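You operate a simulated robot arm through the tools that you are given. There is no shell and no other tool. Be economical: measure what you need, move in short steps, check, and stop when the job is done.

You are at the controls of a simulated robot arm. One attempt, no reset.

## Task
Stir the cream from the small blue jug into the white bowl of soup.
Fine: stir with the silver spoon, then lay it on the small white plate; jug back on its coaster; spill nothing.

It is judged by the outcome, as a careful person would: the job done as asked, and still so three seconds after it is handed in. It fails if anything else is knocked over, pushed out of place, dropped, spilled or broken.

## Robot
A 6-joint arm with a two-finger parallel gripper, fixed in place. Base frame: the origin is at the foot of the arm, x ahead of it, y to its left, z up; the work surface is at about z = 0.899. Lengths are in m, angles in degrees, forces in N, time in s.
With the tool pointing down near the work surface it reaches from about 0.14 to 0.84 m from the base axis. Its first joint turns from -166.0 to 166.0 degrees. Payload 3.91 kg.
Tool frame: the origin (TCP) lies between the finger pads and is the grasp point; the fingertips stand 0.03 m ahead of it; z points along the fingers, y is the line along which they close. Largest opening 0.11 m; finger width 0.02, thickness 0.01; the body of the gripper, 0.048 by 0.112 m, starts 0.055 m behind the TCP.
Orientation is told as [roll, pitch, yaw] about the base's x, y, z axes, in that order, counted from this pose: with the fingers straight down and closing along the base's y, the tool's x points along the base's -x, its y along +y and its z along -z.

## Interface
- The arm moves only by the tool drive_tool. Its argument "series" is a list of rows, each an object of numbers (a shift or turn left out is 0, a gripper value left out holds the last): "dx", "dy", "dz": the shift along the tool's x, y, z in m; "ax", "ay", "az": the turn, a rotation vector about the tool's x, y, z in degrees; "claw": the finger opening in m, from 0 to 0.11. In form: [{"dx": .., "dy": .., "dz": .., "ax": .., "ay": .., "az": .., "claw": ..}, ...]. A call has 1 to 20 rows; each row is the pose to reach, as a shift and turn from the pose commanded when the call began, along the tool's axes at that moment. Each row takes 0.2 s and may step no farther than 0.05 m and 8.6 degrees from the row before; otherwise, or with a gripper value out of range, the whole call is refused. A pose out of reach is approached as far as the arm can. The call stops where the force on the tool passes 90 N (or 10 N more than at its start, if that is more) or the arm is blocked; 0.2 s more then pass. Each finger travels about 0.108 m/s and halts on what it meets, pressing with about 36 N; the grip force reading is that of the motor and also rises with nothing between the fingers. The clock runs only during rows and for 0.2 s after the last one: add rows that repeat a pose to give the fingers time. The reply holds the time, the measured pose of the TCP, the force on the tool along the base axes, the opening and the grip force, in the units named above and with some noise, and new pictures: "show" is both (left out), scene, wrist or none.
- Cameras (640 x 400 px; columns grow to the right, rows downward): "scene" is fixed at [0.4006, -0.6513, 1.6799]; the picture's right is [0.96, 0.29, 0.00], its down [0.24, -0.80, -0.56] and it looks along [-0.16, 0.53, -0.83] (base axes); focal length 322 px, centre (320, 200). "wrist" rides on the gripper at [-0.036, 0, -0.057] in the tool frame; the picture's right is [0.00, -1.00, 0.00], its down [0.97, 0.00, -0.24] and it looks along [0.24, 0.00, 0.97] (tool axes); focal length 218 px, centre (320, 200). There is no depth. A picture from a camera that has moved, and an enlarged one, comes with that camera's place and axes in the base frame and with its lens.
- raise_lower(by): slides the trunk up (or, below 0, down) by that many m; the arm rides with it, the base frame stays. It gives what a move gives, with no picture.
- close_up(camera, box): a new picture of the part [left, top, right, bottom] of that camera's present view, enlarged. It takes no simulated time.
- close_job(): hands the job in; it is judged then, once.

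Work in short steps. Places have to be worked out from the pictures, the camera data and where the tool is seen: move nearer, look again, correct. Check each grasp and each placing, and mend what went wrong. You have 120 turns and 150 pictures in all, those below and enlarged ones among them. Open the gripper and draw the arm clear of the work before you hand the job in, unless the task says otherwise; then end with one line.

The tools are called after "Emit:" by a JSON object that holds its "name" and its "arguments". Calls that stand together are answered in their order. drive_tool: Moves the arm, as the interface text tells. Its arguments: {"type":"object","properties":{"series":{"type":"array"},"show":{"type":"string","enum":["both","scene","wrist","none"]}},"required":["series"]} The other tools are called the same way: raise_lower (by) slides the trunk up or down; close_up (camera, box) takes an enlarged picture of a part of a camera's view; close_job () hands the job in.

At the start:

```text
t: 0.0
tool_pos: [0.2495, -0.2575, 1.3159]
tool_rot: [0.0, 0.0, 0.0]
ft_force: [-0.2, 0.1, 0.0]
grip_width: 0.11
grip_force: 0.1
trunk travel left (down, up): [-0.45, 0.09]
```

scene: 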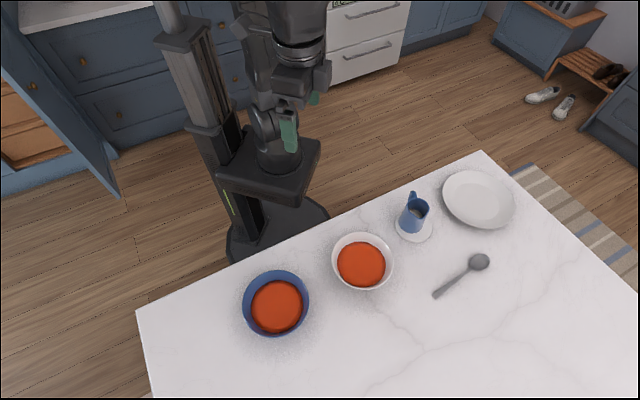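
wrist: 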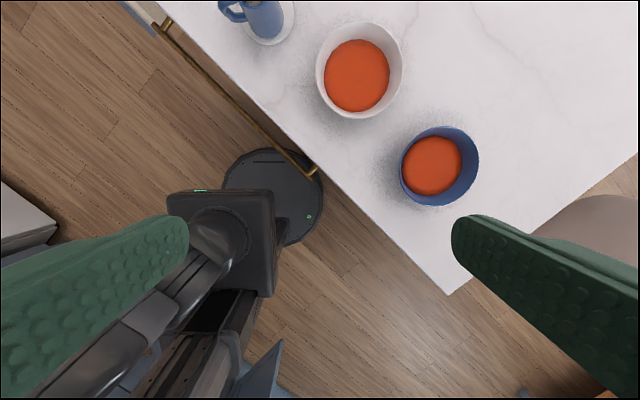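

I put the white bowl at about (0.41, -0.32), the jug at (0.525, -0.17) with its handle towards +y, the spoon running from (0.60, -0.34) to (0.70, -0.22), and the plate at (0.69, -0.02). I'll take close-ups before moving.

Emit:
{"name": "close_up", "arguments": {"camera": "scene", "box": [310, 170, 470, 270]}}

Emit:
{"name": "close_up", "arguments": {"camera": "scene", "box": [400, 160, 560, 310]}}

```text
4.00 times, centred on (390, 220) of scene
camera zoom: at [0.4006, -0.6513, 1.6799], right [0.96, 0.29, 0.0], down [0.24, -0.8, -0.56], along [-0.16, 0.53, -0.83], focal length 1289 px, centre (40, 120)
```

zoom: 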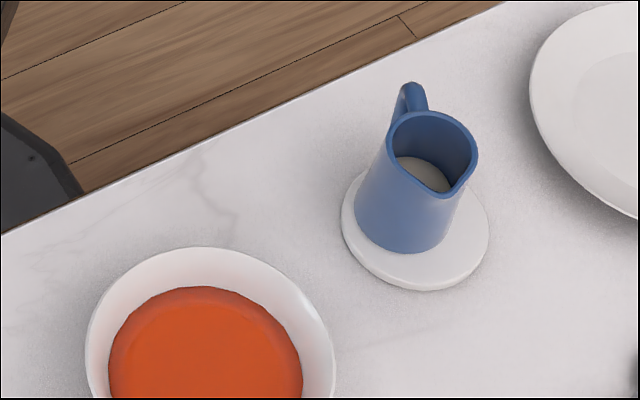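

```text
2.67 times, centred on (480, 235) of scene
camera zoom: at [0.4006, -0.6513, 1.6799], right [0.96, 0.29, 0.0], down [0.24, -0.8, -0.56], along [-0.16, 0.53, -0.83], focal length 859 px, centre (-107, 107)
```

zoom: 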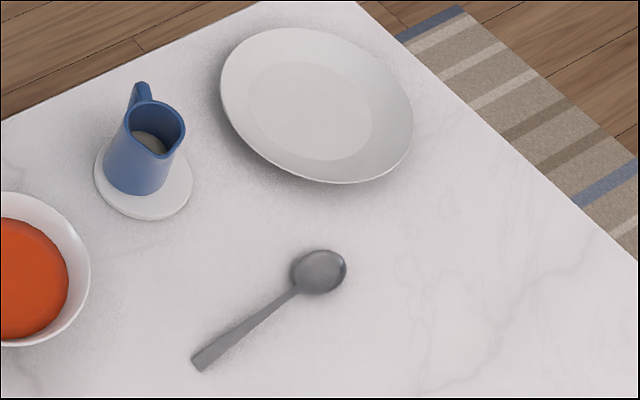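

The jug is about 0.09 m tall and 0.055–0.06 m wide. Its handle points along (-0.36, 0.93), and the spout points the opposite way. I'll approach from the handle side with the fingers straddling the handle, so I yaw first while staying high.

Emit:
{"name": "drive_tool", "arguments": {"series": [{"dx": -0.022, "dy": 0.021, "dz": 0.006, "az": 7}, {"dx": -0.044, "dy": 0.042, "dz": 0.012, "az": 14}, {"dx": -0.066, "dy": 0.063, "dz": 0.018, "az": 21}, {"dx": -0.088, "dy": 0.084, "dz": 0.024, "az": 28}, {"dx": -0.11, "dy": 0.105, "dz": 0.03, "az": 35}, {"dx": -0.132, "dy": 0.126, "dz": 0.036, "az": 42}, {"dx": -0.154, "dy": 0.147, "dz": 0.042, "az": 49}, {"dx": -0.176, "dy": 0.168, "dz": 0.048, "az": 56}, {"dx": -0.198, "dy": 0.189, "dz": 0.054, "az": 63}, {"dx": -0.22, "dy": 0.21, "dz": 0.06, "az": 69}, {"dx": -0.22, "dy": 0.21, "dz": 0.06, "az": 69}]}}

```text
t: 2.4
tool_pos: [0.4698, -0.0477, 1.2557]
tool_rot: [0.0, -0.1, -69.1]
ft_force: [0.3, -0.7, -0.2]
grip_width: 0.11
grip_force: 0.0
trunk travel left (down, up): [-0.45, 0.09]
camera wrist: at [0.4816, -0.081, 1.3126], right [-0.93, -0.36, 0.0], down [-0.35, 0.91, 0.24], along [-0.09, 0.22, -0.97], focal length 218 px, centre (320, 200)
```

scene: 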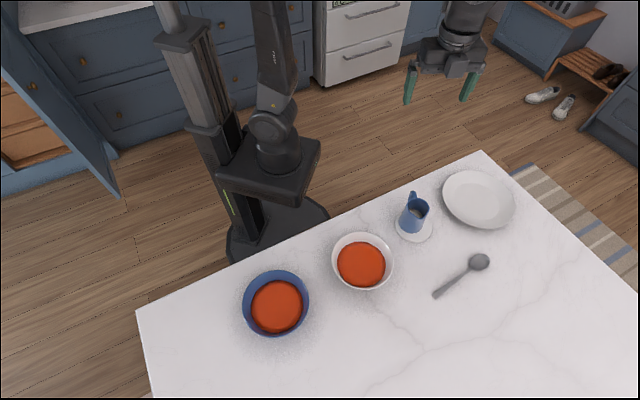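
wrist: 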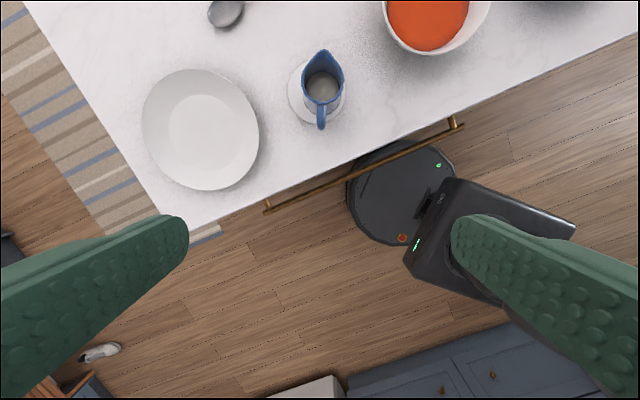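

The handle lies almost exactly along the tool x plane, and the jug axis is near (0.512, -0.162). Next I tilt 35° and descend to a pre-grasp point behind the handle.

Emit:
{"name": "drive_tool", "arguments": {"series": [{"dx": -0.002, "dz": 0.03, "ay": -5}, {"dx": -0.004, "dz": 0.06, "ay": -10}, {"dx": -0.006, "dz": 0.09, "ay": -15}, {"dx": -0.008, "dz": 0.12, "ay": -20}, {"dx": -0.01, "dy": -0.001, "dz": 0.15, "ay": -25}, {"dx": -0.012, "dy": -0.001, "dz": 0.18, "ay": -30}, {"dx": -0.014, "dy": -0.002, "dz": 0.205, "ay": -35}, {"dx": -0.016, "dy": -0.002, "dz": 0.226, "ay": -35}, {"dx": -0.016, "dy": -0.002, "dz": 0.226, "ay": -35}]}}

```text
t: 4.4
tool_pos: [0.4727, -0.0629, 1.0297]
tool_rot: [0.0, -35.0, -69.1]
ft_force: [0.5, -0.1, 0.2]
grip_width: 0.1099
grip_force: 0.1
trunk travel left (down, up): [-0.45, 0.09]
camera wrist: at [0.471, -0.0607, 1.0964], right [-0.93, -0.36, 0.0], down [-0.33, 0.87, -0.36], along [0.13, -0.34, -0.93], focal length 218 px, centre (320, 200)
```

scene: 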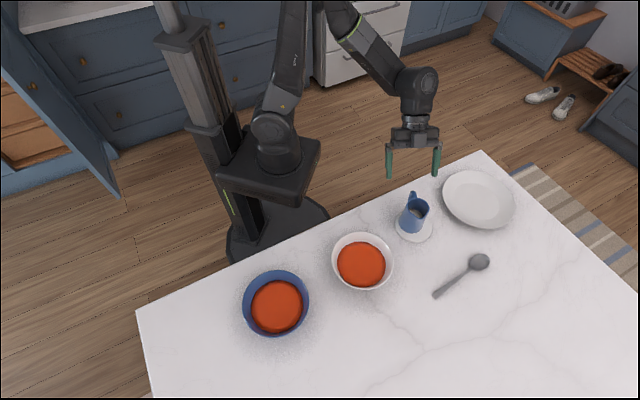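
wrist: 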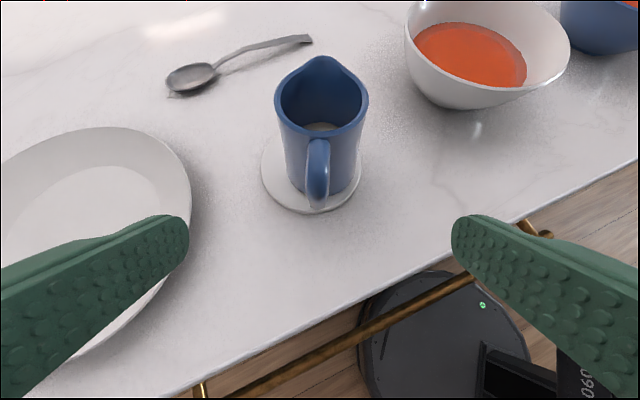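

The tilt is 35° from vertical, and I want it nearer horizontal for the pour, so I add 25° more.

Emit:
{"name": "drive_tool", "arguments": {"series": [{"ay": -7}, {"ay": -14}, {"ay": -20}, {"ay": -25}, {"ay": -25}]}}

```text
t: 5.6
tool_pos: [0.4729, -0.0625, 1.0311]
tool_rot: [0.0, -60.2, -69.0]
ft_force: [-0.8, -0.2, -0.2]
grip_width: 0.1101
grip_force: 0.1
trunk travel left (down, up): [-0.45, 0.09]
camera wrist: at [0.4613, -0.0338, 1.0896], right [-0.93, -0.36, 0.0], down [-0.25, 0.65, -0.72], along [0.26, -0.67, -0.69], focal length 218 px, centre (320, 200)
```

scene: 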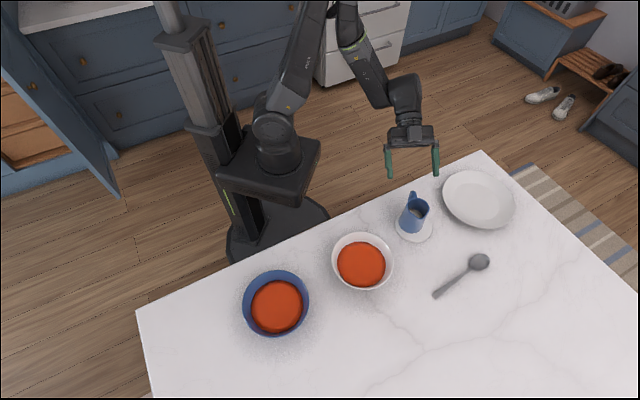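
wrist: 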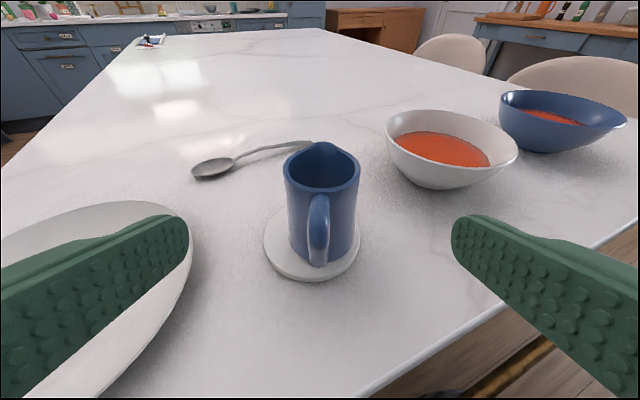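

The jug is centred between the fingers. I'll advance along the tool axis with the handle between the fingers and stop just short of it touching the palm.

Emit:
{"name": "drive_tool", "arguments": {"series": [{"dx": 0.003, "dz": 0.02}, {"dx": 0.006, "dz": 0.04}, {"dx": 0.009, "dy": 0.001, "dz": 0.06}, {"dx": 0.012, "dy": 0.001, "dz": 0.08}, {"dx": 0.012, "dy": 0.002, "dz": 0.095}, {"dx": 0.012, "dy": 0.002, "dz": 0.105}, {"dx": 0.012, "dy": 0.002, "dz": 0.105}]}}

```text
t: 7.2
tool_pos: [0.5073, -0.1415, 0.9684]
tool_rot: [0.1, -60.0, -69.0]
ft_force: [-0.8, 1.3, 0.2]
grip_width: 0.1101
grip_force: 0.0
trunk travel left (down, up): [-0.45, 0.09]
camera wrist: at [0.494, -0.1127, 1.0263], right [-0.93, -0.36, 0.0], down [-0.25, 0.65, -0.72], along [0.26, -0.67, -0.69], focal length 218 px, centre (320, 200)
```

scene: 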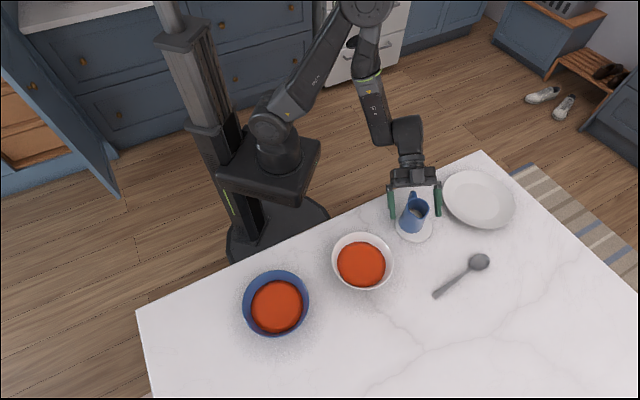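
wrist: 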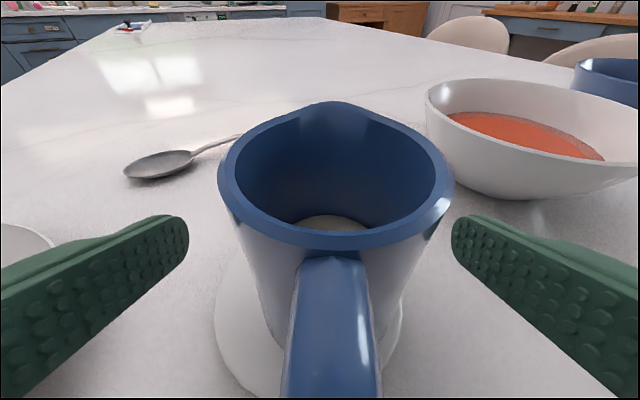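

The jug sits about 3 mm to the right of centre. I'll shift sideways and close on the body.

Emit:
{"name": "drive_tool", "arguments": {"series": [{"dy": -0.0035, "dz": 0.002}, {"dy": -0.0035, "dz": 0.002, "claw": 0.09}, {"dy": -0.0035, "dz": 0.002, "claw": 0.075}, {"dy": -0.0035, "dz": 0.002, "claw": 0.065}, {"dy": -0.0035, "dz": 0.002, "claw": 0.055}, {"dy": -0.0035, "dz": 0.002, "claw": 0.045}, {"dy": -0.0035, "dz": 0.002, "claw": 0.04}, {"dy": -0.0035, "dz": 0.002, "claw": 0.04}]}}

```text
t: 9.0
tool_pos: [0.504, -0.1445, 0.9656]
tool_rot: [0.0, -59.9, -69.0]
ft_force: [0.4, -0.2, -0.6]
grip_width: 0.0621
grip_force: 36.3
trunk travel left (down, up): [-0.45, 0.09]
camera wrist: at [0.4911, -0.1152, 1.0256], right [-0.93, -0.36, 0.0], down [-0.25, 0.65, -0.72], along [0.26, -0.67, -0.69], focal length 218 px, centre (320, 200)
```

scene: 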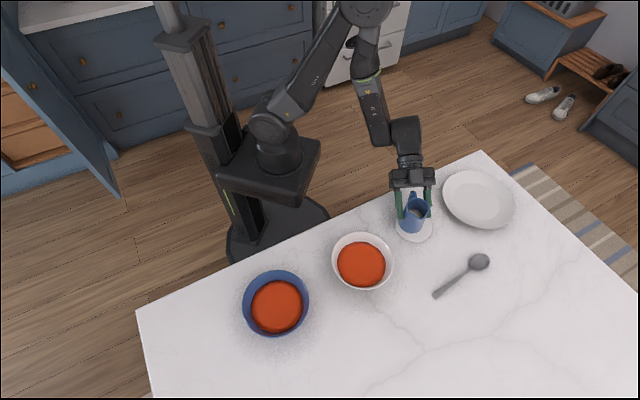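
wrist: 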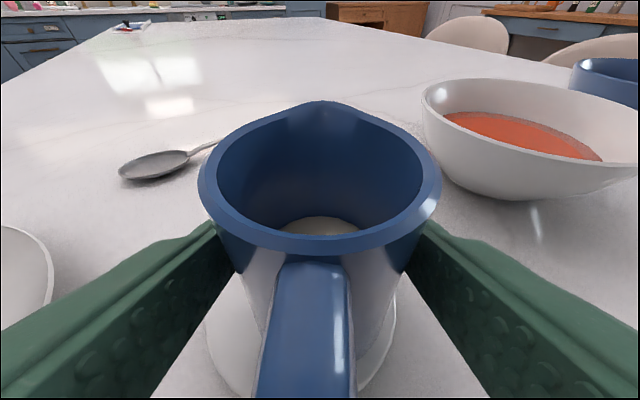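

The jug is gripped at 0.062 m, and I've noted this pose for the return. Now I lift slowly, straight up.

Emit:
{"name": "drive_tool", "arguments": {"series": [{"dx": -0.0043, "dz": -0.0025}, {"dx": -0.013, "dz": -0.0075}, {"dx": -0.026, "dz": -0.015}, {"dx": -0.039, "dz": -0.0225}, {"dx": -0.052, "dz": -0.03}, {"dx": -0.065, "dz": -0.0375}, {"dx": -0.078, "dz": -0.045}, {"dx": -0.091, "dz": -0.0525}, {"dx": -0.104, "dz": -0.06}, {"dx": -0.113, "dz": -0.065}, {"dx": -0.1173, "dz": -0.0677}, {"dx": -0.1173, "dz": -0.0677}]}}

```text
t: 11.6
tool_pos: [0.5043, -0.1441, 1.1018]
tool_rot: [0.0, -60.0, -69.0]
ft_force: [0.5, 0.2, -2.6]
grip_width: 0.0619
grip_force: 35.7
trunk travel left (down, up): [-0.45, 0.09]
camera wrist: at [0.4912, -0.1156, 1.1612], right [-0.93, -0.36, 0.0], down [-0.25, 0.65, -0.72], along [0.26, -0.67, -0.69], focal length 218 px, centre (320, 200)
```

scene: 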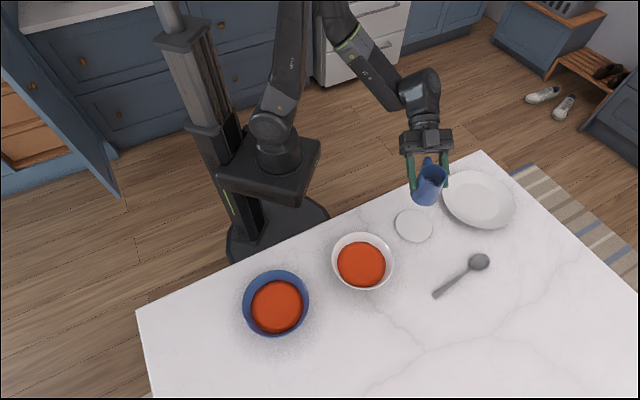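
wrist: 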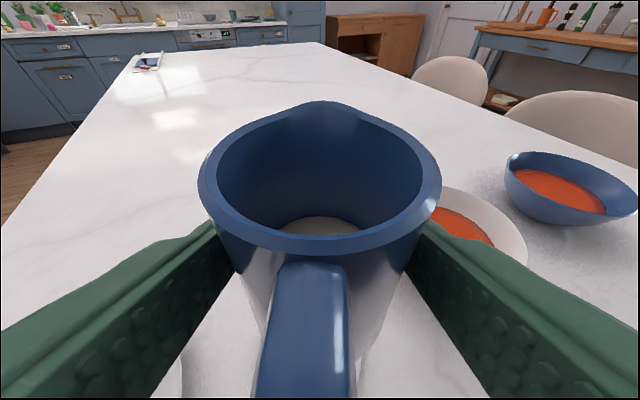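

The jug lifted cleanly. Next I carry it level so the spout sits over the near half of the white bowl, whose centre is about (0.409, -0.327).

Emit:
{"name": "drive_tool", "arguments": {"series": [{"dx": -0.001, "dy": -0.006, "dz": 0.004}, {"dx": -0.003, "dy": -0.018, "dz": 0.0115}, {"dx": -0.005, "dy": -0.035, "dz": 0.022}, {"dx": -0.0075, "dy": -0.053, "dz": 0.0335}, {"dx": -0.01, "dy": -0.071, "dz": 0.045}, {"dx": -0.012, "dy": -0.089, "dz": 0.0563}, {"dx": -0.0145, "dy": -0.107, "dz": 0.0677}, {"dx": -0.017, "dy": -0.124, "dz": 0.0785}, {"dx": -0.019, "dy": -0.139, "dz": 0.088}, {"dx": -0.0205, "dy": -0.15, "dz": 0.095}, {"dx": -0.021, "dy": -0.154, "dz": 0.0975}, {"dx": -0.021, "dy": -0.154, "dz": 0.0975}]}}

```text
t: 14.2
tool_pos: [0.3927, -0.2876, 1.0703]
tool_rot: [-0.1, -60.0, -69.1]
ft_force: [0.4, -0.9, -2.3]
grip_width: 0.062
grip_force: 36.1
trunk travel left (down, up): [-0.45, 0.09]
camera wrist: at [0.3812, -0.2588, 1.1301], right [-0.93, -0.36, 0.0], down [-0.25, 0.65, -0.72], along [0.26, -0.67, -0.69], focal length 218 px, centre (320, 200)
```

scene: 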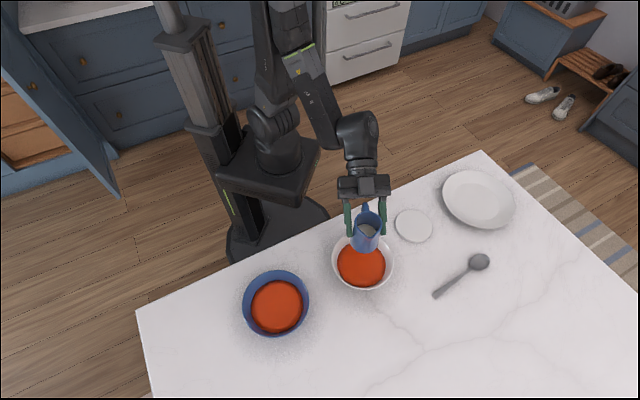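
wrist: 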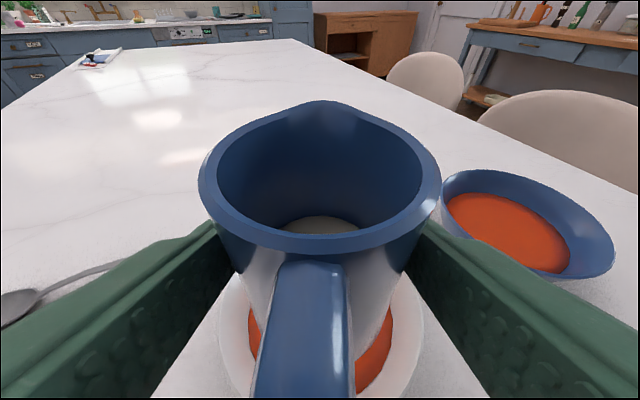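

The bowl is centred below the spout. I'll tilt 40° slowly and check.

Emit:
{"name": "drive_tool", "arguments": {"series": [{"ay": 3}, {"ay": 8}, {"ay": 14}, {"ay": 20}, {"ay": 26}, {"ay": 32}, {"ay": 37}, {"ay": 40}, {"ay": 40}]}}

Emit:
{"name": "close_up", "arguments": {"camera": "scene", "box": [300, 180, 440, 300]}}

```text
t: 16.2
tool_pos: [0.3934, -0.2891, 1.0702]
tool_rot: [-0.1, -19.9, -69.0]
ft_force: [0.5, -0.7, -1.7]
grip_width: 0.062
grip_force: 36.1
trunk travel left (down, up): [-0.45, 0.09]
camera wrist: at [0.3976, -0.3019, 1.1363], right [-0.93, -0.36, 0.0], down [-0.36, 0.93, -0.11], along [0.04, -0.1, -0.99], focal length 218 px, centre (320, 200)
```

scene: 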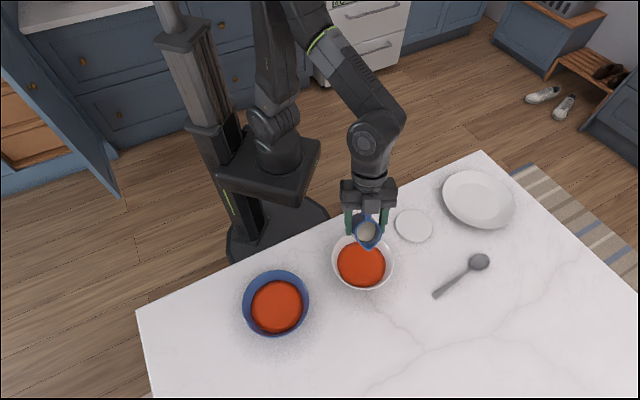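
wrist: 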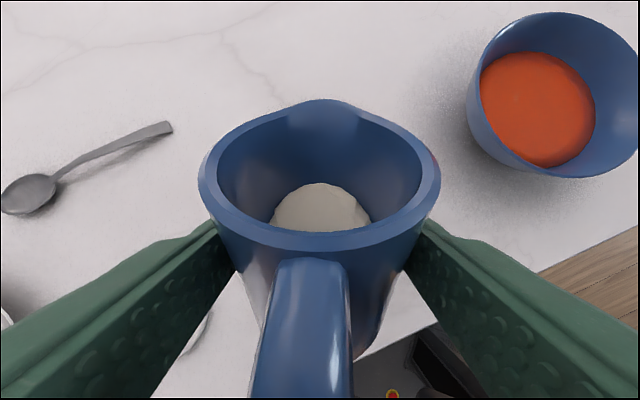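

```text
3.33 times, centred on (370, 240) of scene
camera zoom: at [0.4006, -0.6513, 1.6799], right [0.96, 0.29, 0.0], down [0.24, -0.8, -0.56], along [-0.16, 0.53, -0.83], focal length 1074 px, centre (153, 67)
```

zoom: 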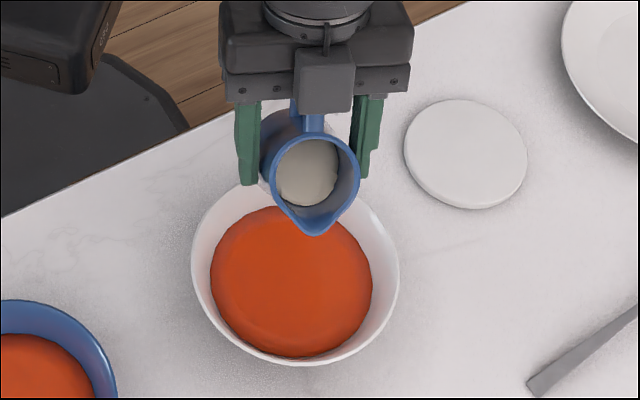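

The spout is over the bowl just past its centre, and the cream is still well below the lip. I'll lower a little, back off slightly, and tilt further, slowly.

Emit:
{"name": "drive_tool", "arguments": {"series": [{"dx": 0.004, "dz": 0.005, "ay": 2}, {"dx": 0.008, "dz": 0.011, "ay": 5}, {"dx": 0.012, "dz": 0.017, "ay": 8}, {"dx": 0.016, "dz": 0.021, "ay": 11}, {"dx": 0.016, "dz": 0.021, "ay": 14}, {"dx": 0.016, "dz": 0.021, "ay": 17}, {"dx": 0.016, "dz": 0.021, "ay": 20}, {"dx": 0.016, "dz": 0.021, "ay": 20}, {"dx": 0.016, "dz": 0.021, "ay": 20}], "show": "none"}}

Emit:
{"name": "close_up", "arguments": {"camera": "scene", "box": [300, 180, 440, 300]}}

```text
t: 18.2
tool_pos: [0.3895, -0.2807, 1.045]
tool_rot: [0.0, 0.0, -69.0]
ft_force: [0.4, -0.6, -2.6]
grip_width: 0.0622
grip_force: 36.0
trunk travel left (down, up): [-0.45, 0.09]
```

```text
3.33 times, centred on (370, 240) of scene
camera zoom: at [0.4006, -0.6513, 1.6799], right [0.96, 0.29, 0.0], down [0.24, -0.8, -0.56], along [-0.16, 0.53, -0.83], focal length 1074 px, centre (153, 67)
```

zoom: 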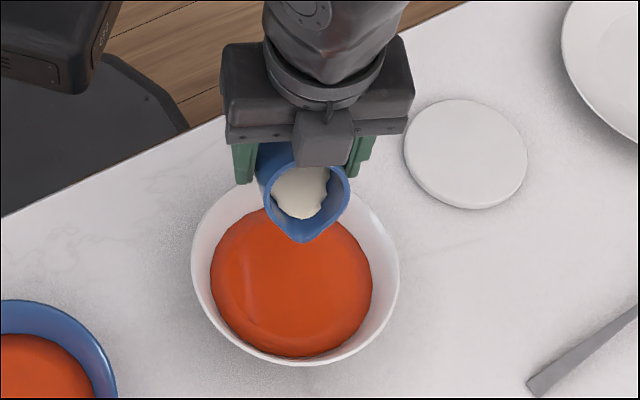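

No cream has left the jug yet and the spout is well inside the bowl. I keep tilting slowly.

Emit:
{"name": "drive_tool", "arguments": {"series": [{"ay": 2}, {"ay": 4}, {"ay": 6}, {"ay": 8}, {"ay": 10}, {"ay": 12}, {"ay": 12}, {"ay": 12}, {"ay": 12}], "show": "none"}}

Emit:
{"name": "close_up", "arguments": {"camera": "scene", "box": [300, 180, 440, 300]}}

```text
t: 20.2
tool_pos: [0.3901, -0.2808, 1.0453]
tool_rot: [0.0, 12.0, -69.0]
ft_force: [0.0, -0.5, -1.9]
grip_width: 0.062
grip_force: 35.6
trunk travel left (down, up): [-0.45, 0.09]
```

```text
3.33 times, centred on (370, 240) of scene
camera zoom: at [0.4006, -0.6513, 1.6799], right [0.96, 0.29, 0.0], down [0.24, -0.8, -0.56], along [-0.16, 0.53, -0.83], focal length 1074 px, centre (153, 67)
```

zoom: 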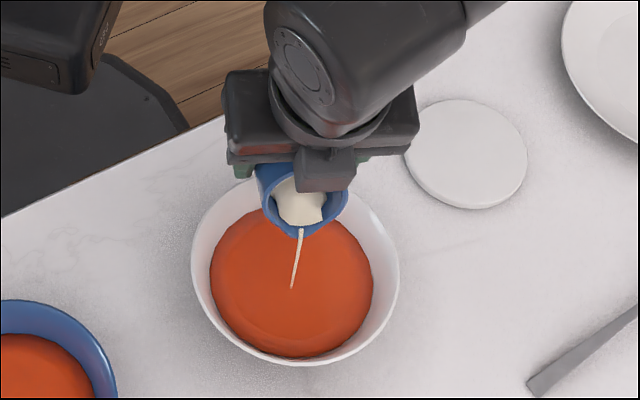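

The stream is landing in the middle of the soup. I'll continue gradually.

Emit:
{"name": "drive_tool", "arguments": {"series": [{"ay": 0}, {"ay": 0}, {"ay": 1}, {"ay": 2}, {"ay": 3}, {"ay": 4}, {"ay": 5}, {"ay": 6}, {"ay": 7}, {"ay": 8}, {"ay": 9}, {"ay": 10}, {"ay": 11}, {"ay": 12}, {"ay": 13}, {"ay": 14}, {"ay": 15}, {"ay": 16}, {"ay": 16}, {"ay": 16}], "show": "none"}}

Emit:
{"name": "close_up", "arguments": {"camera": "scene", "box": [300, 180, 440, 300]}}

```text
t: 24.4
tool_pos: [0.3902, -0.281, 1.0448]
tool_rot: [0.0, 27.9, -69.0]
ft_force: [0.3, -0.1, -1.3]
grip_width: 0.0617
grip_force: 36.0
trunk travel left (down, up): [-0.45, 0.09]
```

```text
3.33 times, centred on (370, 240) of scene
camera zoom: at [0.4006, -0.6513, 1.6799], right [0.96, 0.29, 0.0], down [0.24, -0.8, -0.56], along [-0.16, 0.53, -0.83], focal length 1074 px, centre (153, 67)
```

zoom: 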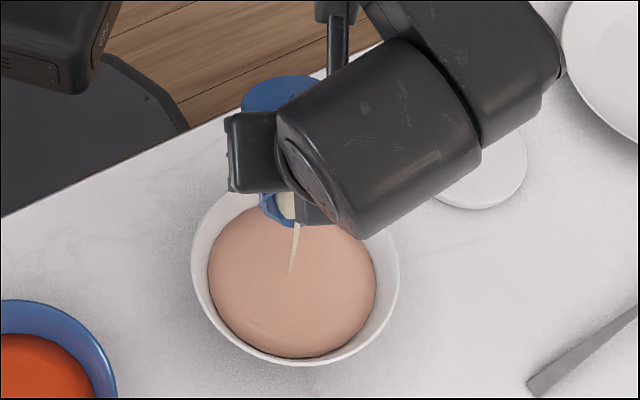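

The cream is mixing in and still flowing. I'll tilt on past horizontal, shifting forward to keep the spout over the bowl.

Emit:
{"name": "drive_tool", "arguments": {"series": [{"ay": 0}, {"ay": 0}, {"dx": -0.001, "dz": -0.0015, "ay": 2}, {"dx": -0.002, "dz": -0.003, "ay": 4}, {"dx": -0.003, "dz": -0.0045, "ay": 6}, {"dx": -0.004, "dz": -0.006, "ay": 8}, {"dx": -0.005, "dz": -0.0075, "ay": 10}, {"dx": -0.006, "dz": -0.009, "ay": 12}, {"dx": -0.007, "dz": -0.0105, "ay": 14}, {"dx": -0.008, "dz": -0.012, "ay": 16}, {"dx": -0.01, "dz": -0.014, "ay": 18}, {"dx": -0.011, "dz": -0.016, "ay": 20}, {"dx": -0.012, "dz": -0.017, "ay": 22}, {"dx": -0.013, "dz": -0.018, "ay": 24}, {"dx": -0.013, "dz": -0.018, "ay": 24}, {"dx": -0.013, "dz": -0.018, "ay": 24}, {"dx": -0.013, "dz": -0.018, "ay": 24}, {"dx": -0.013, "dz": -0.018, "ay": 24}]}}

Emit:
{"name": "close_up", "arguments": {"camera": "scene", "box": [300, 180, 440, 300]}}

```text
t: 28.2
tool_pos: [0.3912, -0.288, 1.0399]
tool_rot: [0.0, 51.8, -68.9]
ft_force: [-0.5, 1.0, -1.7]
grip_width: 0.0617
grip_force: 36.5
out of reach, approached as far as the arm can: row 13, 14, 15, 16, 17, 18
trunk travel left (down, up): [-0.45, 0.09]
camera wrist: at [0.4144, -0.3504, 1.0465], right [-0.93, -0.36, 0.0], down [-0.15, 0.38, 0.91], along [-0.32, 0.85, -0.41], focal length 218 px, centre (320, 200)
```

scene: 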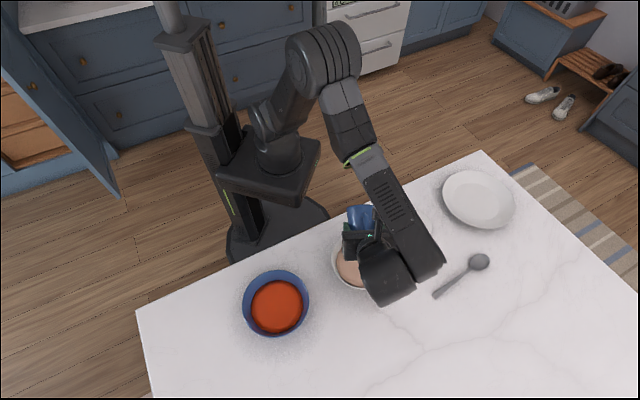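
wrist: 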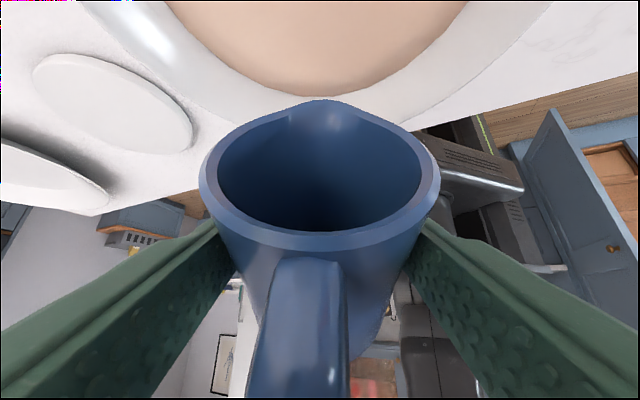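

```text
3.33 times, centred on (370, 240) of scene
camera zoom: at [0.4006, -0.6513, 1.6799], right [0.96, 0.29, 0.0], down [0.24, -0.8, -0.56], along [-0.16, 0.53, -0.83], focal length 1074 px, centre (153, 67)
```

zoom: 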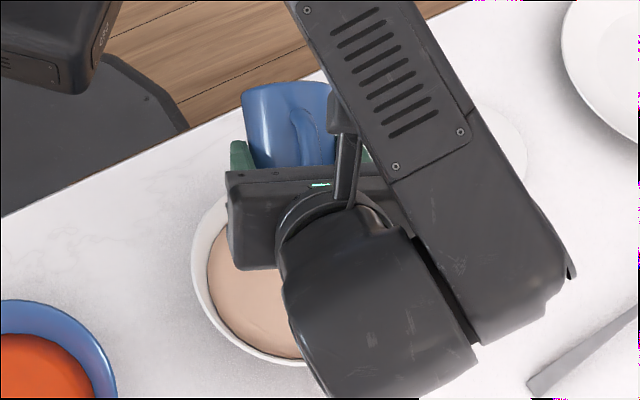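

The jug looks empty inside and its spout is still over the bowl. I pause briefly for drips and then tilt it back upright over the bowl.

Emit:
{"name": "drive_tool", "arguments": {"series": [{"ay": 0}, {"ay": 0}, {"ay": 0}, {"ay": 0}, {"ay": -3}, {"dx": 0.002, "dz": 0.002, "ay": -8}, {"dx": 0.004, "dz": 0.005, "ay": -14}, {"dx": 0.006, "dz": 0.008, "ay": -20}, {"dx": 0.008, "dz": 0.01, "ay": -26}, {"dx": 0.01, "dz": 0.013, "ay": -32}, {"dx": 0.012, "dz": 0.016, "ay": -38}, {"dx": 0.012, "dz": 0.016, "ay": -44}, {"dx": 0.012, "dz": 0.016, "ay": -50}, {"dx": 0.012, "dz": 0.016, "ay": -52}, {"dx": 0.012, "dz": 0.016, "ay": -52}]}}

```text
t: 31.4
tool_pos: [0.3829, -0.2695, 1.0382]
tool_rot: [0.0, 0.0, -69.0]
ft_force: [0.0, 0.3, -1.8]
grip_width: 0.0617
grip_force: 35.7
trunk travel left (down, up): [-0.45, 0.09]
camera wrist: at [0.3958, -0.3031, 1.0957], right [-0.93, -0.36, 0.0], down [-0.35, 0.91, 0.24], along [-0.09, 0.22, -0.97], focal length 218 px, centre (320, 200)
```

scene: 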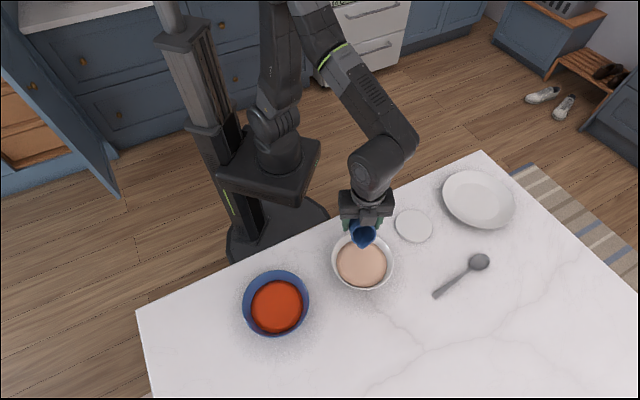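
wrist: 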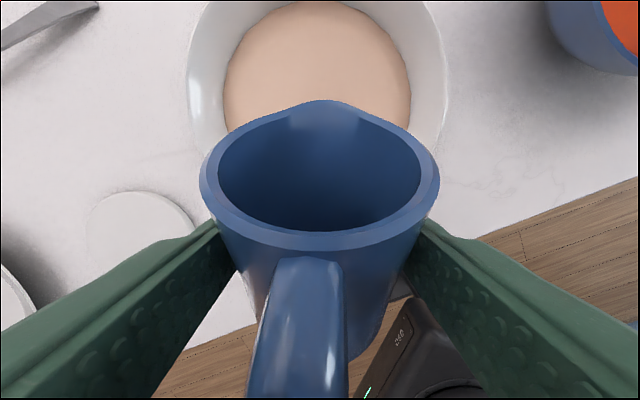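

The jug is empty, and the soup is still in the bowl with the table clean. I raise the jug and bring it fully upright.

Emit:
{"name": "drive_tool", "arguments": {"series": [{"dz": -0.01, "ay": -5}, {"dz": -0.02, "ay": -11}, {"dz": -0.03, "ay": -17}, {"dz": -0.04, "ay": -23}, {"dz": -0.05, "ay": -29}, {"dz": -0.06, "ay": -35}, {"dz": -0.06, "ay": -41}, {"dz": -0.06, "ay": -47}, {"dz": -0.06, "ay": -53}, {"dz": -0.06, "ay": -58}, {"dz": -0.06, "ay": -60}, {"dz": -0.06, "ay": -60}], "show": "scene"}}

```text
t: 34.0
tool_pos: [0.383, -0.269, 1.0991]
tool_rot: [0.0, -60.0, -69.1]
ft_force: [0.2, -0.5, -1.8]
grip_width: 0.0618
grip_force: 36.8
trunk travel left (down, up): [-0.45, 0.09]
```

scene: 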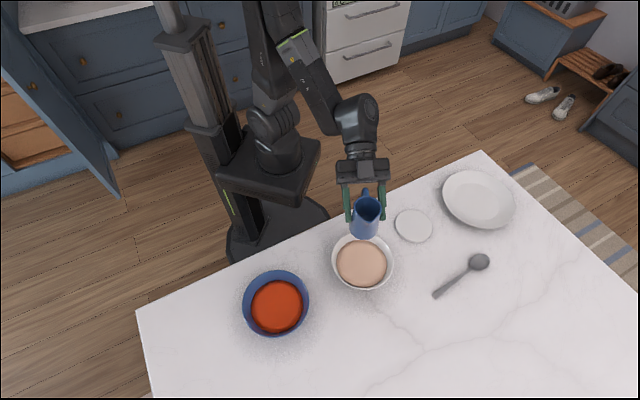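

Now I carry the jug back to hover over the coaster, aiming about 6 mm nearer its centre.

Emit:
{"name": "drive_tool", "arguments": {"series": [{"dx": 0.0017, "dy": 0.008, "dz": -0.003}, {"dx": 0.005, "dy": 0.0245, "dz": -0.009}, {"dx": 0.0086, "dy": 0.041, "dz": -0.015}, {"dx": 0.0137, "dy": 0.065, "dz": -0.024}, {"dx": 0.019, "dy": 0.09, "dz": -0.0333}, {"dx": 0.024, "dy": 0.114, "dz": -0.0424}, {"dx": 0.029, "dy": 0.1386, "dz": -0.0514}, {"dx": 0.0326, "dy": 0.155, "dz": -0.0575}, {"dx": 0.0343, "dy": 0.163, "dz": -0.0605}, {"dx": 0.0343, "dy": 0.163, "dz": -0.0605}]}}

```text
t: 36.2
tool_pos: [0.5103, -0.1461, 1.0999]
tool_rot: [0.0, -60.1, -69.0]
ft_force: [-0.9, -0.4, -2.0]
grip_width: 0.0617
grip_force: 36.0
trunk travel left (down, up): [-0.45, 0.09]
camera wrist: at [0.4995, -0.1166, 1.1595], right [-0.93, -0.36, 0.0], down [-0.25, 0.65, -0.72], along [0.26, -0.67, -0.69], focal length 218 px, centre (320, 200)
```

scene: 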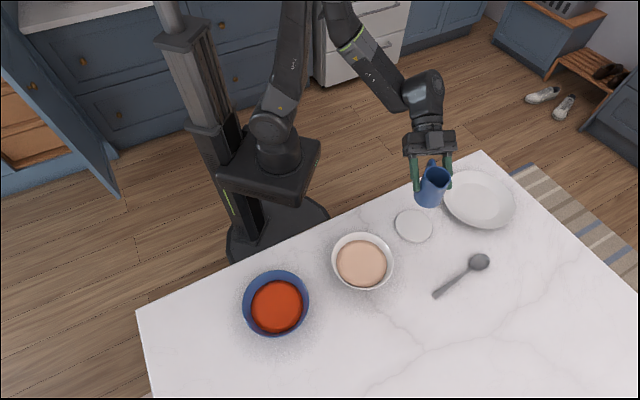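
wrist: 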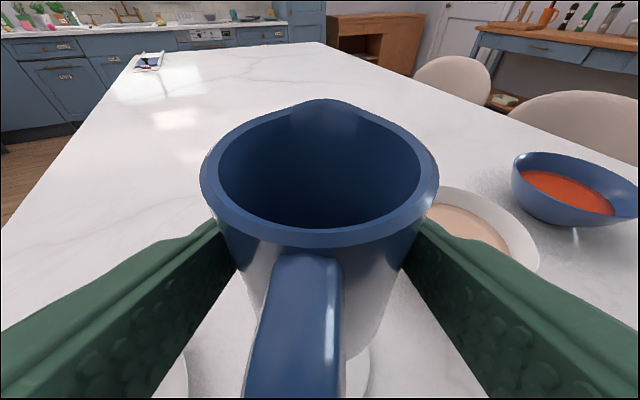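

Lowering straight down 0.133 m to the original height, slowing near contact.

Emit:
{"name": "drive_tool", "arguments": {"series": [{"dx": 0.013, "dz": 0.0075}, {"dx": 0.03, "dz": 0.0173}, {"dx": 0.048, "dz": 0.0277}, {"dx": 0.065, "dz": 0.0375}, {"dx": 0.082, "dz": 0.0473}, {"dx": 0.095, "dz": 0.055}, {"dx": 0.104, "dz": 0.06}, {"dx": 0.109, "dz": 0.063}, {"dx": 0.112, "dz": 0.0647}, {"dx": 0.1145, "dz": 0.0661}, {"dx": 0.1158, "dz": 0.0668}, {"dx": 0.1158, "dz": 0.0668}]}}

Emit:
{"name": "close_up", "arguments": {"camera": "scene", "box": [360, 160, 480, 260]}}

```text
t: 38.8
tool_pos: [0.5108, -0.146, 0.9654]
tool_rot: [0.0, -60.0, -69.0]
ft_force: [0.5, -0.2, 0.5]
grip_width: 0.0616
grip_force: 36.2
trunk travel left (down, up): [-0.45, 0.09]
camera wrist: at [0.4993, -0.1167, 1.0256], right [-0.93, -0.36, 0.0], down [-0.25, 0.65, -0.72], along [0.26, -0.67, -0.69], focal length 218 px, centre (320, 200)
```

scene: 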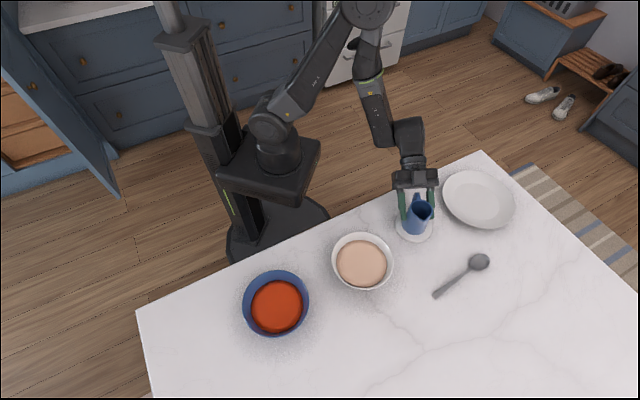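
wrist: 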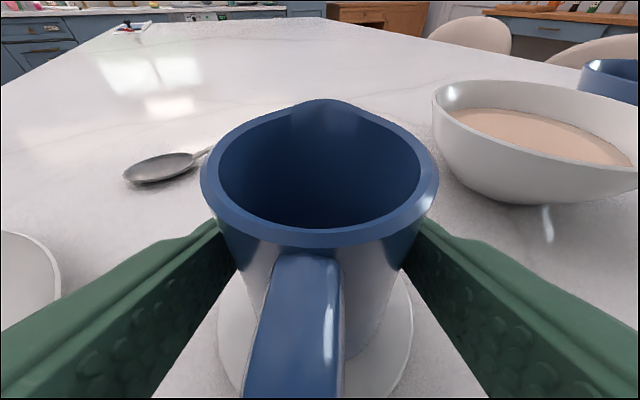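

```text
4.00 times, centred on (420, 210) of scene
camera zoom: at [0.4006, -0.6513, 1.6799], right [0.96, 0.29, 0.0], down [0.24, -0.8, -0.56], along [-0.16, 0.53, -0.83], focal length 1289 px, centre (-80, 160)
```

zoom: 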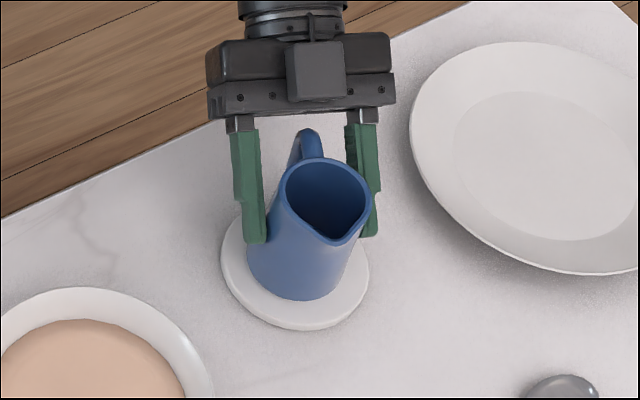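

The weight has come off the tool and the jug is centred on the coaster. I open slowly and back out along the tool axis.

Emit:
{"name": "drive_tool", "arguments": {"series": [{"claw": 0.066}, {"claw": 0.075}, {"claw": 0.09}, {"claw": 0.105}, {"claw": 0.11}, {"claw": 0.11}, {"dz": -0.01}, {"dz": -0.03}, {"dz": -0.06}, {"dz": -0.09}, {"dz": -0.12}, {"dz": -0.14}, {"dz": -0.14}]}}

```text
t: 41.6
tool_pos: [0.4681, -0.0322, 1.0361]
tool_rot: [0.0, -60.0, -69.0]
ft_force: [-0.2, -1.0, 1.2]
grip_width: 0.1101
grip_force: 0.0
trunk travel left (down, up): [-0.45, 0.09]
camera wrist: at [0.4553, -0.0032, 1.0953], right [-0.93, -0.36, 0.0], down [-0.25, 0.65, -0.72], along [0.26, -0.67, -0.69], focal length 218 px, centre (320, 200)
```

scene: 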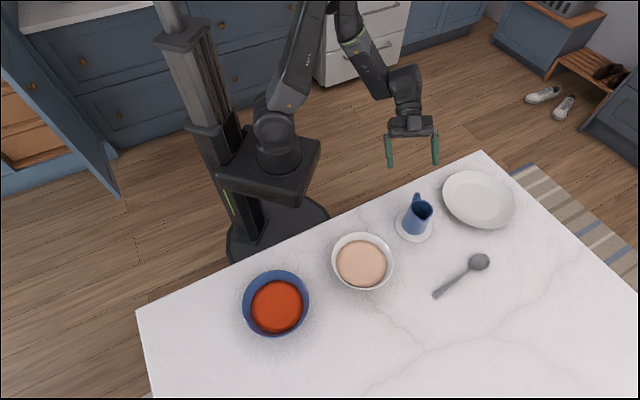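
wrist: 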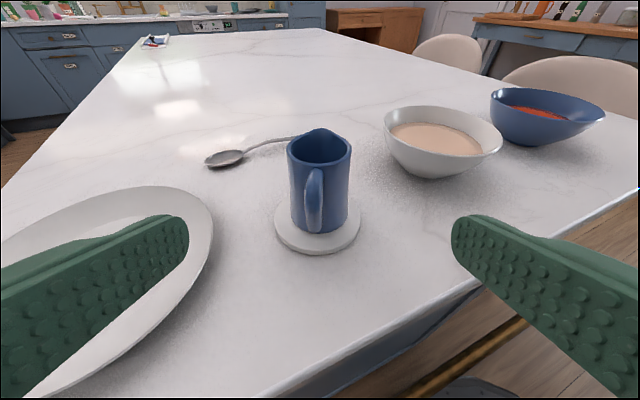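

The jug is standing on its coaster. Now for the spoon: I first raise the arm and bring the gripper back to vertical.

Emit:
{"name": "drive_tool", "arguments": {"series": [{"dx": -0.015, "dz": -0.008, "ay": 8}, {"dx": -0.03, "dz": -0.017, "ay": 16}, {"dx": -0.045, "dz": -0.026, "ay": 24}, {"dx": -0.06, "dz": -0.035, "ay": 32}, {"dx": -0.075, "dz": -0.043, "ay": 40}, {"dx": -0.09, "dz": -0.052, "ay": 48}, {"dx": -0.1, "dz": -0.058, "ay": 55}, {"dx": -0.104, "dz": -0.06, "ay": 60}, {"dx": -0.104, "dz": -0.06, "ay": 60}], "show": "none"}}

```text
t: 43.6
tool_pos: [0.4678, -0.0331, 1.1556]
tool_rot: [0.0, 0.1, -69.1]
ft_force: [0.5, 0.3, 0.3]
grip_width: 0.11
grip_force: 0.0
trunk travel left (down, up): [-0.45, 0.09]
```

Vertical now. I move over the spoon and yaw to about -130°, so the fingers close across its handle.

Emit:
{"name": "drive_tool", "arguments": {"series": [{"dx": -0.03, "dy": 0.006, "dz": 0.003, "az": 6}, {"dx": -0.06, "dy": 0.012, "dz": 0.005, "az": 12}, {"dx": -0.09, "dy": 0.018, "dz": 0.008, "az": 18}, {"dx": -0.12, "dy": 0.024, "dz": 0.01, "az": 24}, {"dx": -0.15, "dy": 0.03, "dz": 0.013, "az": 30}, {"dx": -0.18, "dy": 0.036, "dz": 0.015, "az": 36}, {"dx": -0.21, "dy": 0.042, "dz": 0.018, "az": 42}, {"dx": -0.24, "dy": 0.048, "dz": 0.02, "az": 48}, {"dx": -0.27, "dy": 0.054, "dz": 0.023, "az": 54}, {"dx": -0.298, "dy": 0.059, "dz": 0.026, "az": 61}, {"dx": -0.298, "dy": 0.059, "dz": 0.026, "az": 61}]}}

```text
t: 46.0
tool_pos: [0.6293, -0.2888, 1.1299]
tool_rot: [0.0, -0.1, -130.1]
ft_force: [-0.3, 0.2, -0.4]
grip_width: 0.1099
grip_force: 0.1
trunk travel left (down, up): [-0.45, 0.09]
camera wrist: at [0.606, -0.3175, 1.1872], right [-0.77, 0.64, 0.0], down [0.63, 0.74, 0.24], along [0.15, 0.18, -0.97], focal length 218 px, centre (320, 200)
```

scene: 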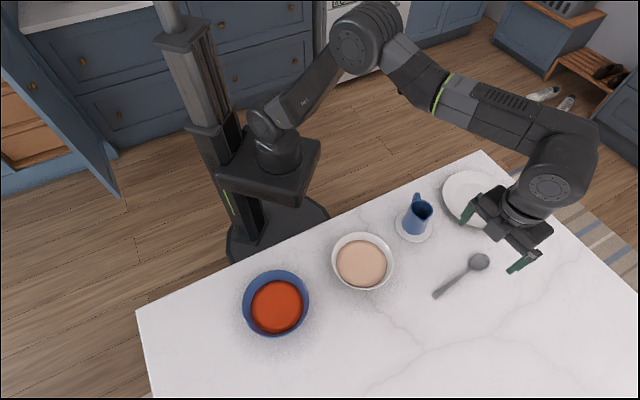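
wrist: 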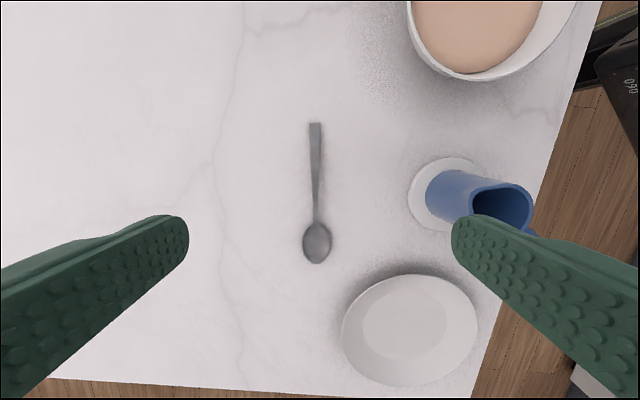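

The yaw is right, since the spoon runs straight down the picture. I estimate the handle end at (0.591, -0.344) and a length of about 0.19 m. I descend above a grip point 4 cm from the handle end.

Emit:
{"name": "drive_tool", "arguments": {"series": [{"dx": -0.005, "dy": 0.001, "dz": 0.03, "claw": 0.09}, {"dx": -0.011, "dy": 0.002, "dz": 0.06, "claw": 0.07}, {"dx": -0.017, "dy": 0.0035, "dz": 0.09, "claw": 0.05}, {"dx": -0.023, "dy": 0.005, "dz": 0.12, "claw": 0.05}, {"dx": -0.027, "dy": 0.0055, "dz": 0.145, "claw": 0.05}, {"dx": -0.027, "dy": 0.0055, "dz": 0.15, "claw": 0.05}, {"dx": -0.027, "dy": 0.0055, "dz": 0.15, "claw": 0.05}]}}

```text
t: 47.6
tool_pos: [0.6156, -0.3146, 0.9793]
tool_rot: [0.0, -0.1, -130.1]
ft_force: [0.0, -0.3, 0.4]
grip_width: 0.0502
grip_force: 0.1
trunk travel left (down, up): [-0.45, 0.09]
camera wrist: at [0.5923, -0.3419, 1.0369], right [-0.77, 0.64, 0.0], down [0.62, 0.74, 0.24], along [0.15, 0.18, -0.97], focal length 218 px, centre (320, 200)
```

scene: 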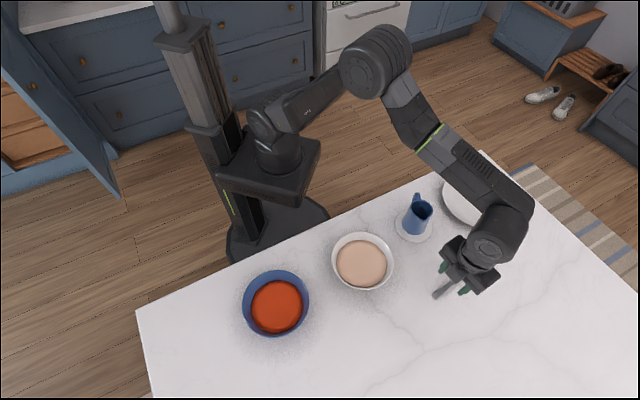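
wrist: 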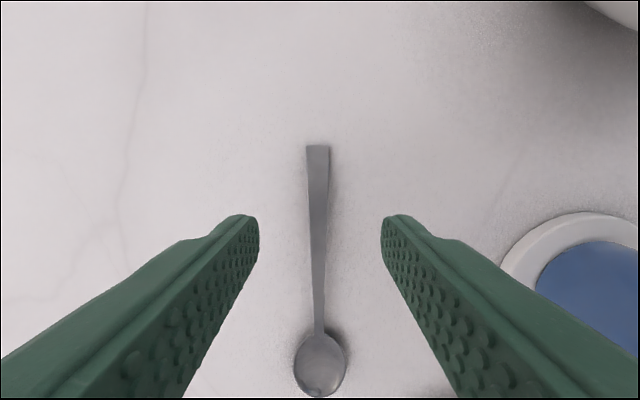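

The handle lies centred between the fingers. I descend until the tips are about 4 mm above the table.

Emit:
{"name": "drive_tool", "arguments": {"series": [{"dy": 0.001, "dz": 0.015}, {"dy": 0.001, "dz": 0.03}, {"dy": 0.001, "dz": 0.038}, {"dy": 0.001, "dz": 0.043}, {"dy": 0.001, "dz": 0.0455}, {"dy": 0.001, "dz": 0.0455}]}}

```text
t: 49.0
tool_pos: [0.6177, -0.3139, 0.9344]
tool_rot: [-0.1, 0.0, -129.9]
ft_force: [-0.8, -0.2, 0.5]
grip_width: 0.0501
grip_force: 0.1
trunk travel left (down, up): [-0.45, 0.09]
camera wrist: at [0.5932, -0.3425, 0.9913], right [-0.77, 0.64, 0.0], down [0.62, 0.74, 0.24], along [0.15, 0.18, -0.97], focal length 218 px, centre (320, 200)
```

scene: 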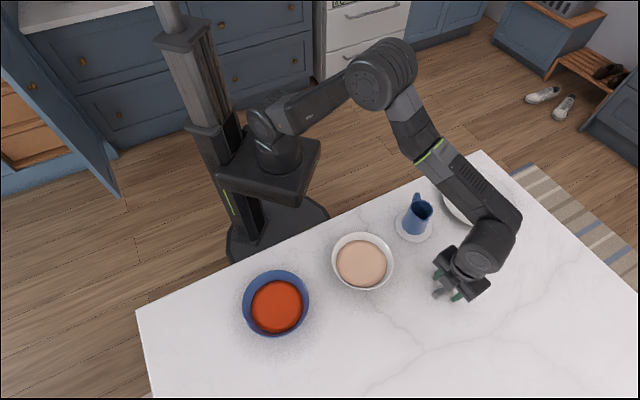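
wrist: 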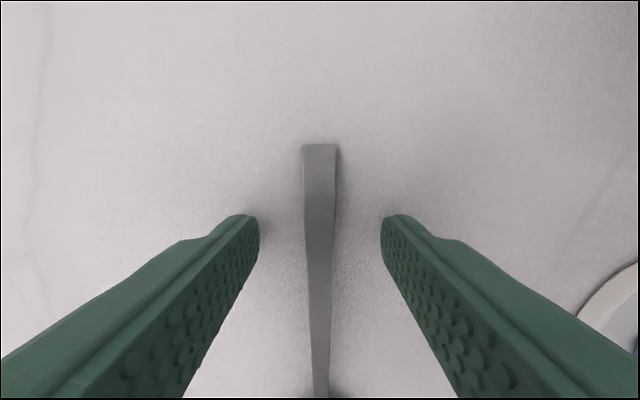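

The handle end appears to rest on the table, so I lower another 3.5 mm before closing gently.

Emit:
{"name": "drive_tool", "arguments": {"series": [{"dz": 0.002}, {"dz": 0.0035}, {"dz": 0.0035}, {"dz": 0.0035, "claw": 0.035}, {"dz": 0.0035, "claw": 0.025}, {"dz": 0.0035, "claw": 0.018}, {"dz": 0.0035, "claw": 0.012}, {"dz": 0.0035, "claw": 0.008}, {"dz": 0.0035, "claw": 0.004}, {"dz": 0.0035, "claw": 0.004}]}}

```text
t: 51.2
tool_pos: [0.6168, -0.3148, 0.9299]
tool_rot: [0.0, 0.1, -130.0]
ft_force: [-0.1, -0.1, 0.6]
grip_width: 0.0114
grip_force: 36.0
trunk travel left (down, up): [-0.45, 0.09]
camera wrist: at [0.5931, -0.3424, 0.9877], right [-0.77, 0.64, 0.0], down [0.62, 0.74, 0.24], along [0.15, 0.18, -0.97], focal length 218 px, centre (320, 200)
```

scene: 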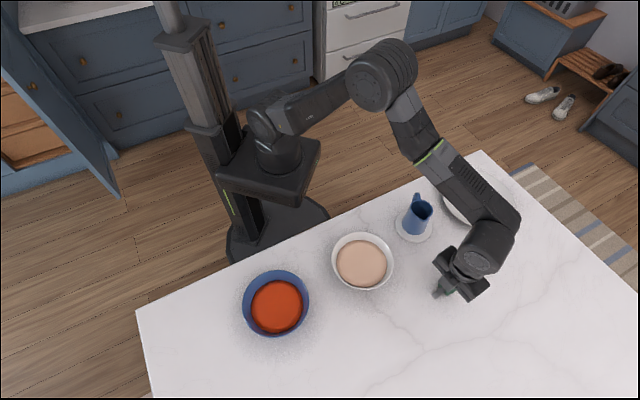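
wrist: 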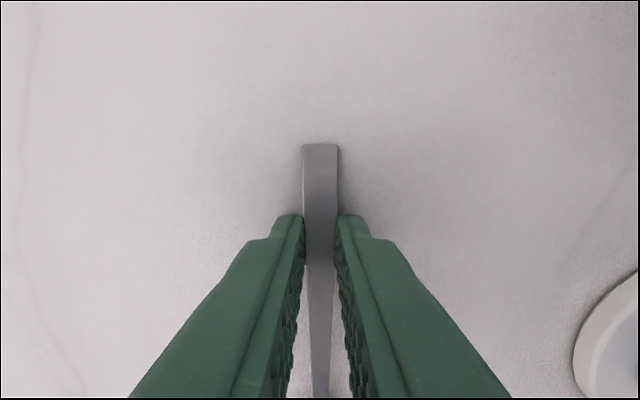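

The fingers hold the handle at 11.4 mm. I lift straight up and check the spoon comes along.

Emit:
{"name": "drive_tool", "arguments": {"series": [{"dz": -0.005}, {"dz": -0.015}, {"dz": -0.03}, {"dz": -0.05}, {"dz": -0.07}, {"dz": -0.09}, {"dz": -0.11}, {"dz": -0.13}, {"dz": -0.15}, {"dz": -0.165}, {"dz": -0.17}, {"dz": -0.17}]}}

```text
t: 53.8
tool_pos: [0.6165, -0.3149, 1.0993]
tool_rot: [0.0, 0.0, -130.1]
ft_force: [0.1, 1.1, -1.4]
grip_width: 0.011
grip_force: 35.8
trunk travel left (down, up): [-0.45, 0.09]
camera wrist: at [0.5932, -0.3423, 1.1576], right [-0.77, 0.64, 0.0], down [0.62, 0.74, 0.24], along [0.15, 0.18, -0.97], focal length 218 px, centre (320, 200)
```

scene: 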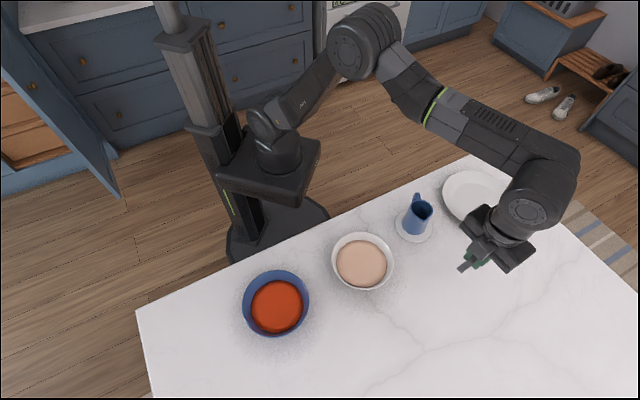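
wrist: 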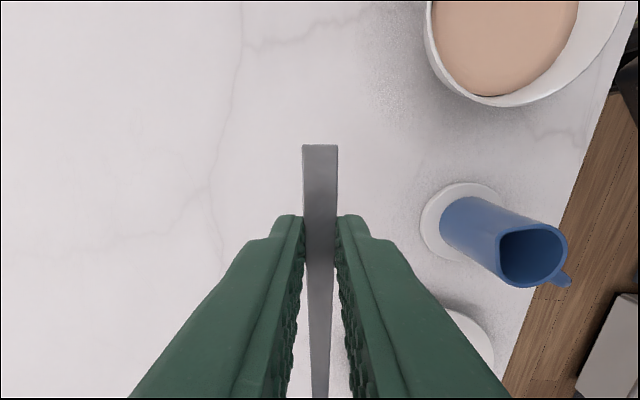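

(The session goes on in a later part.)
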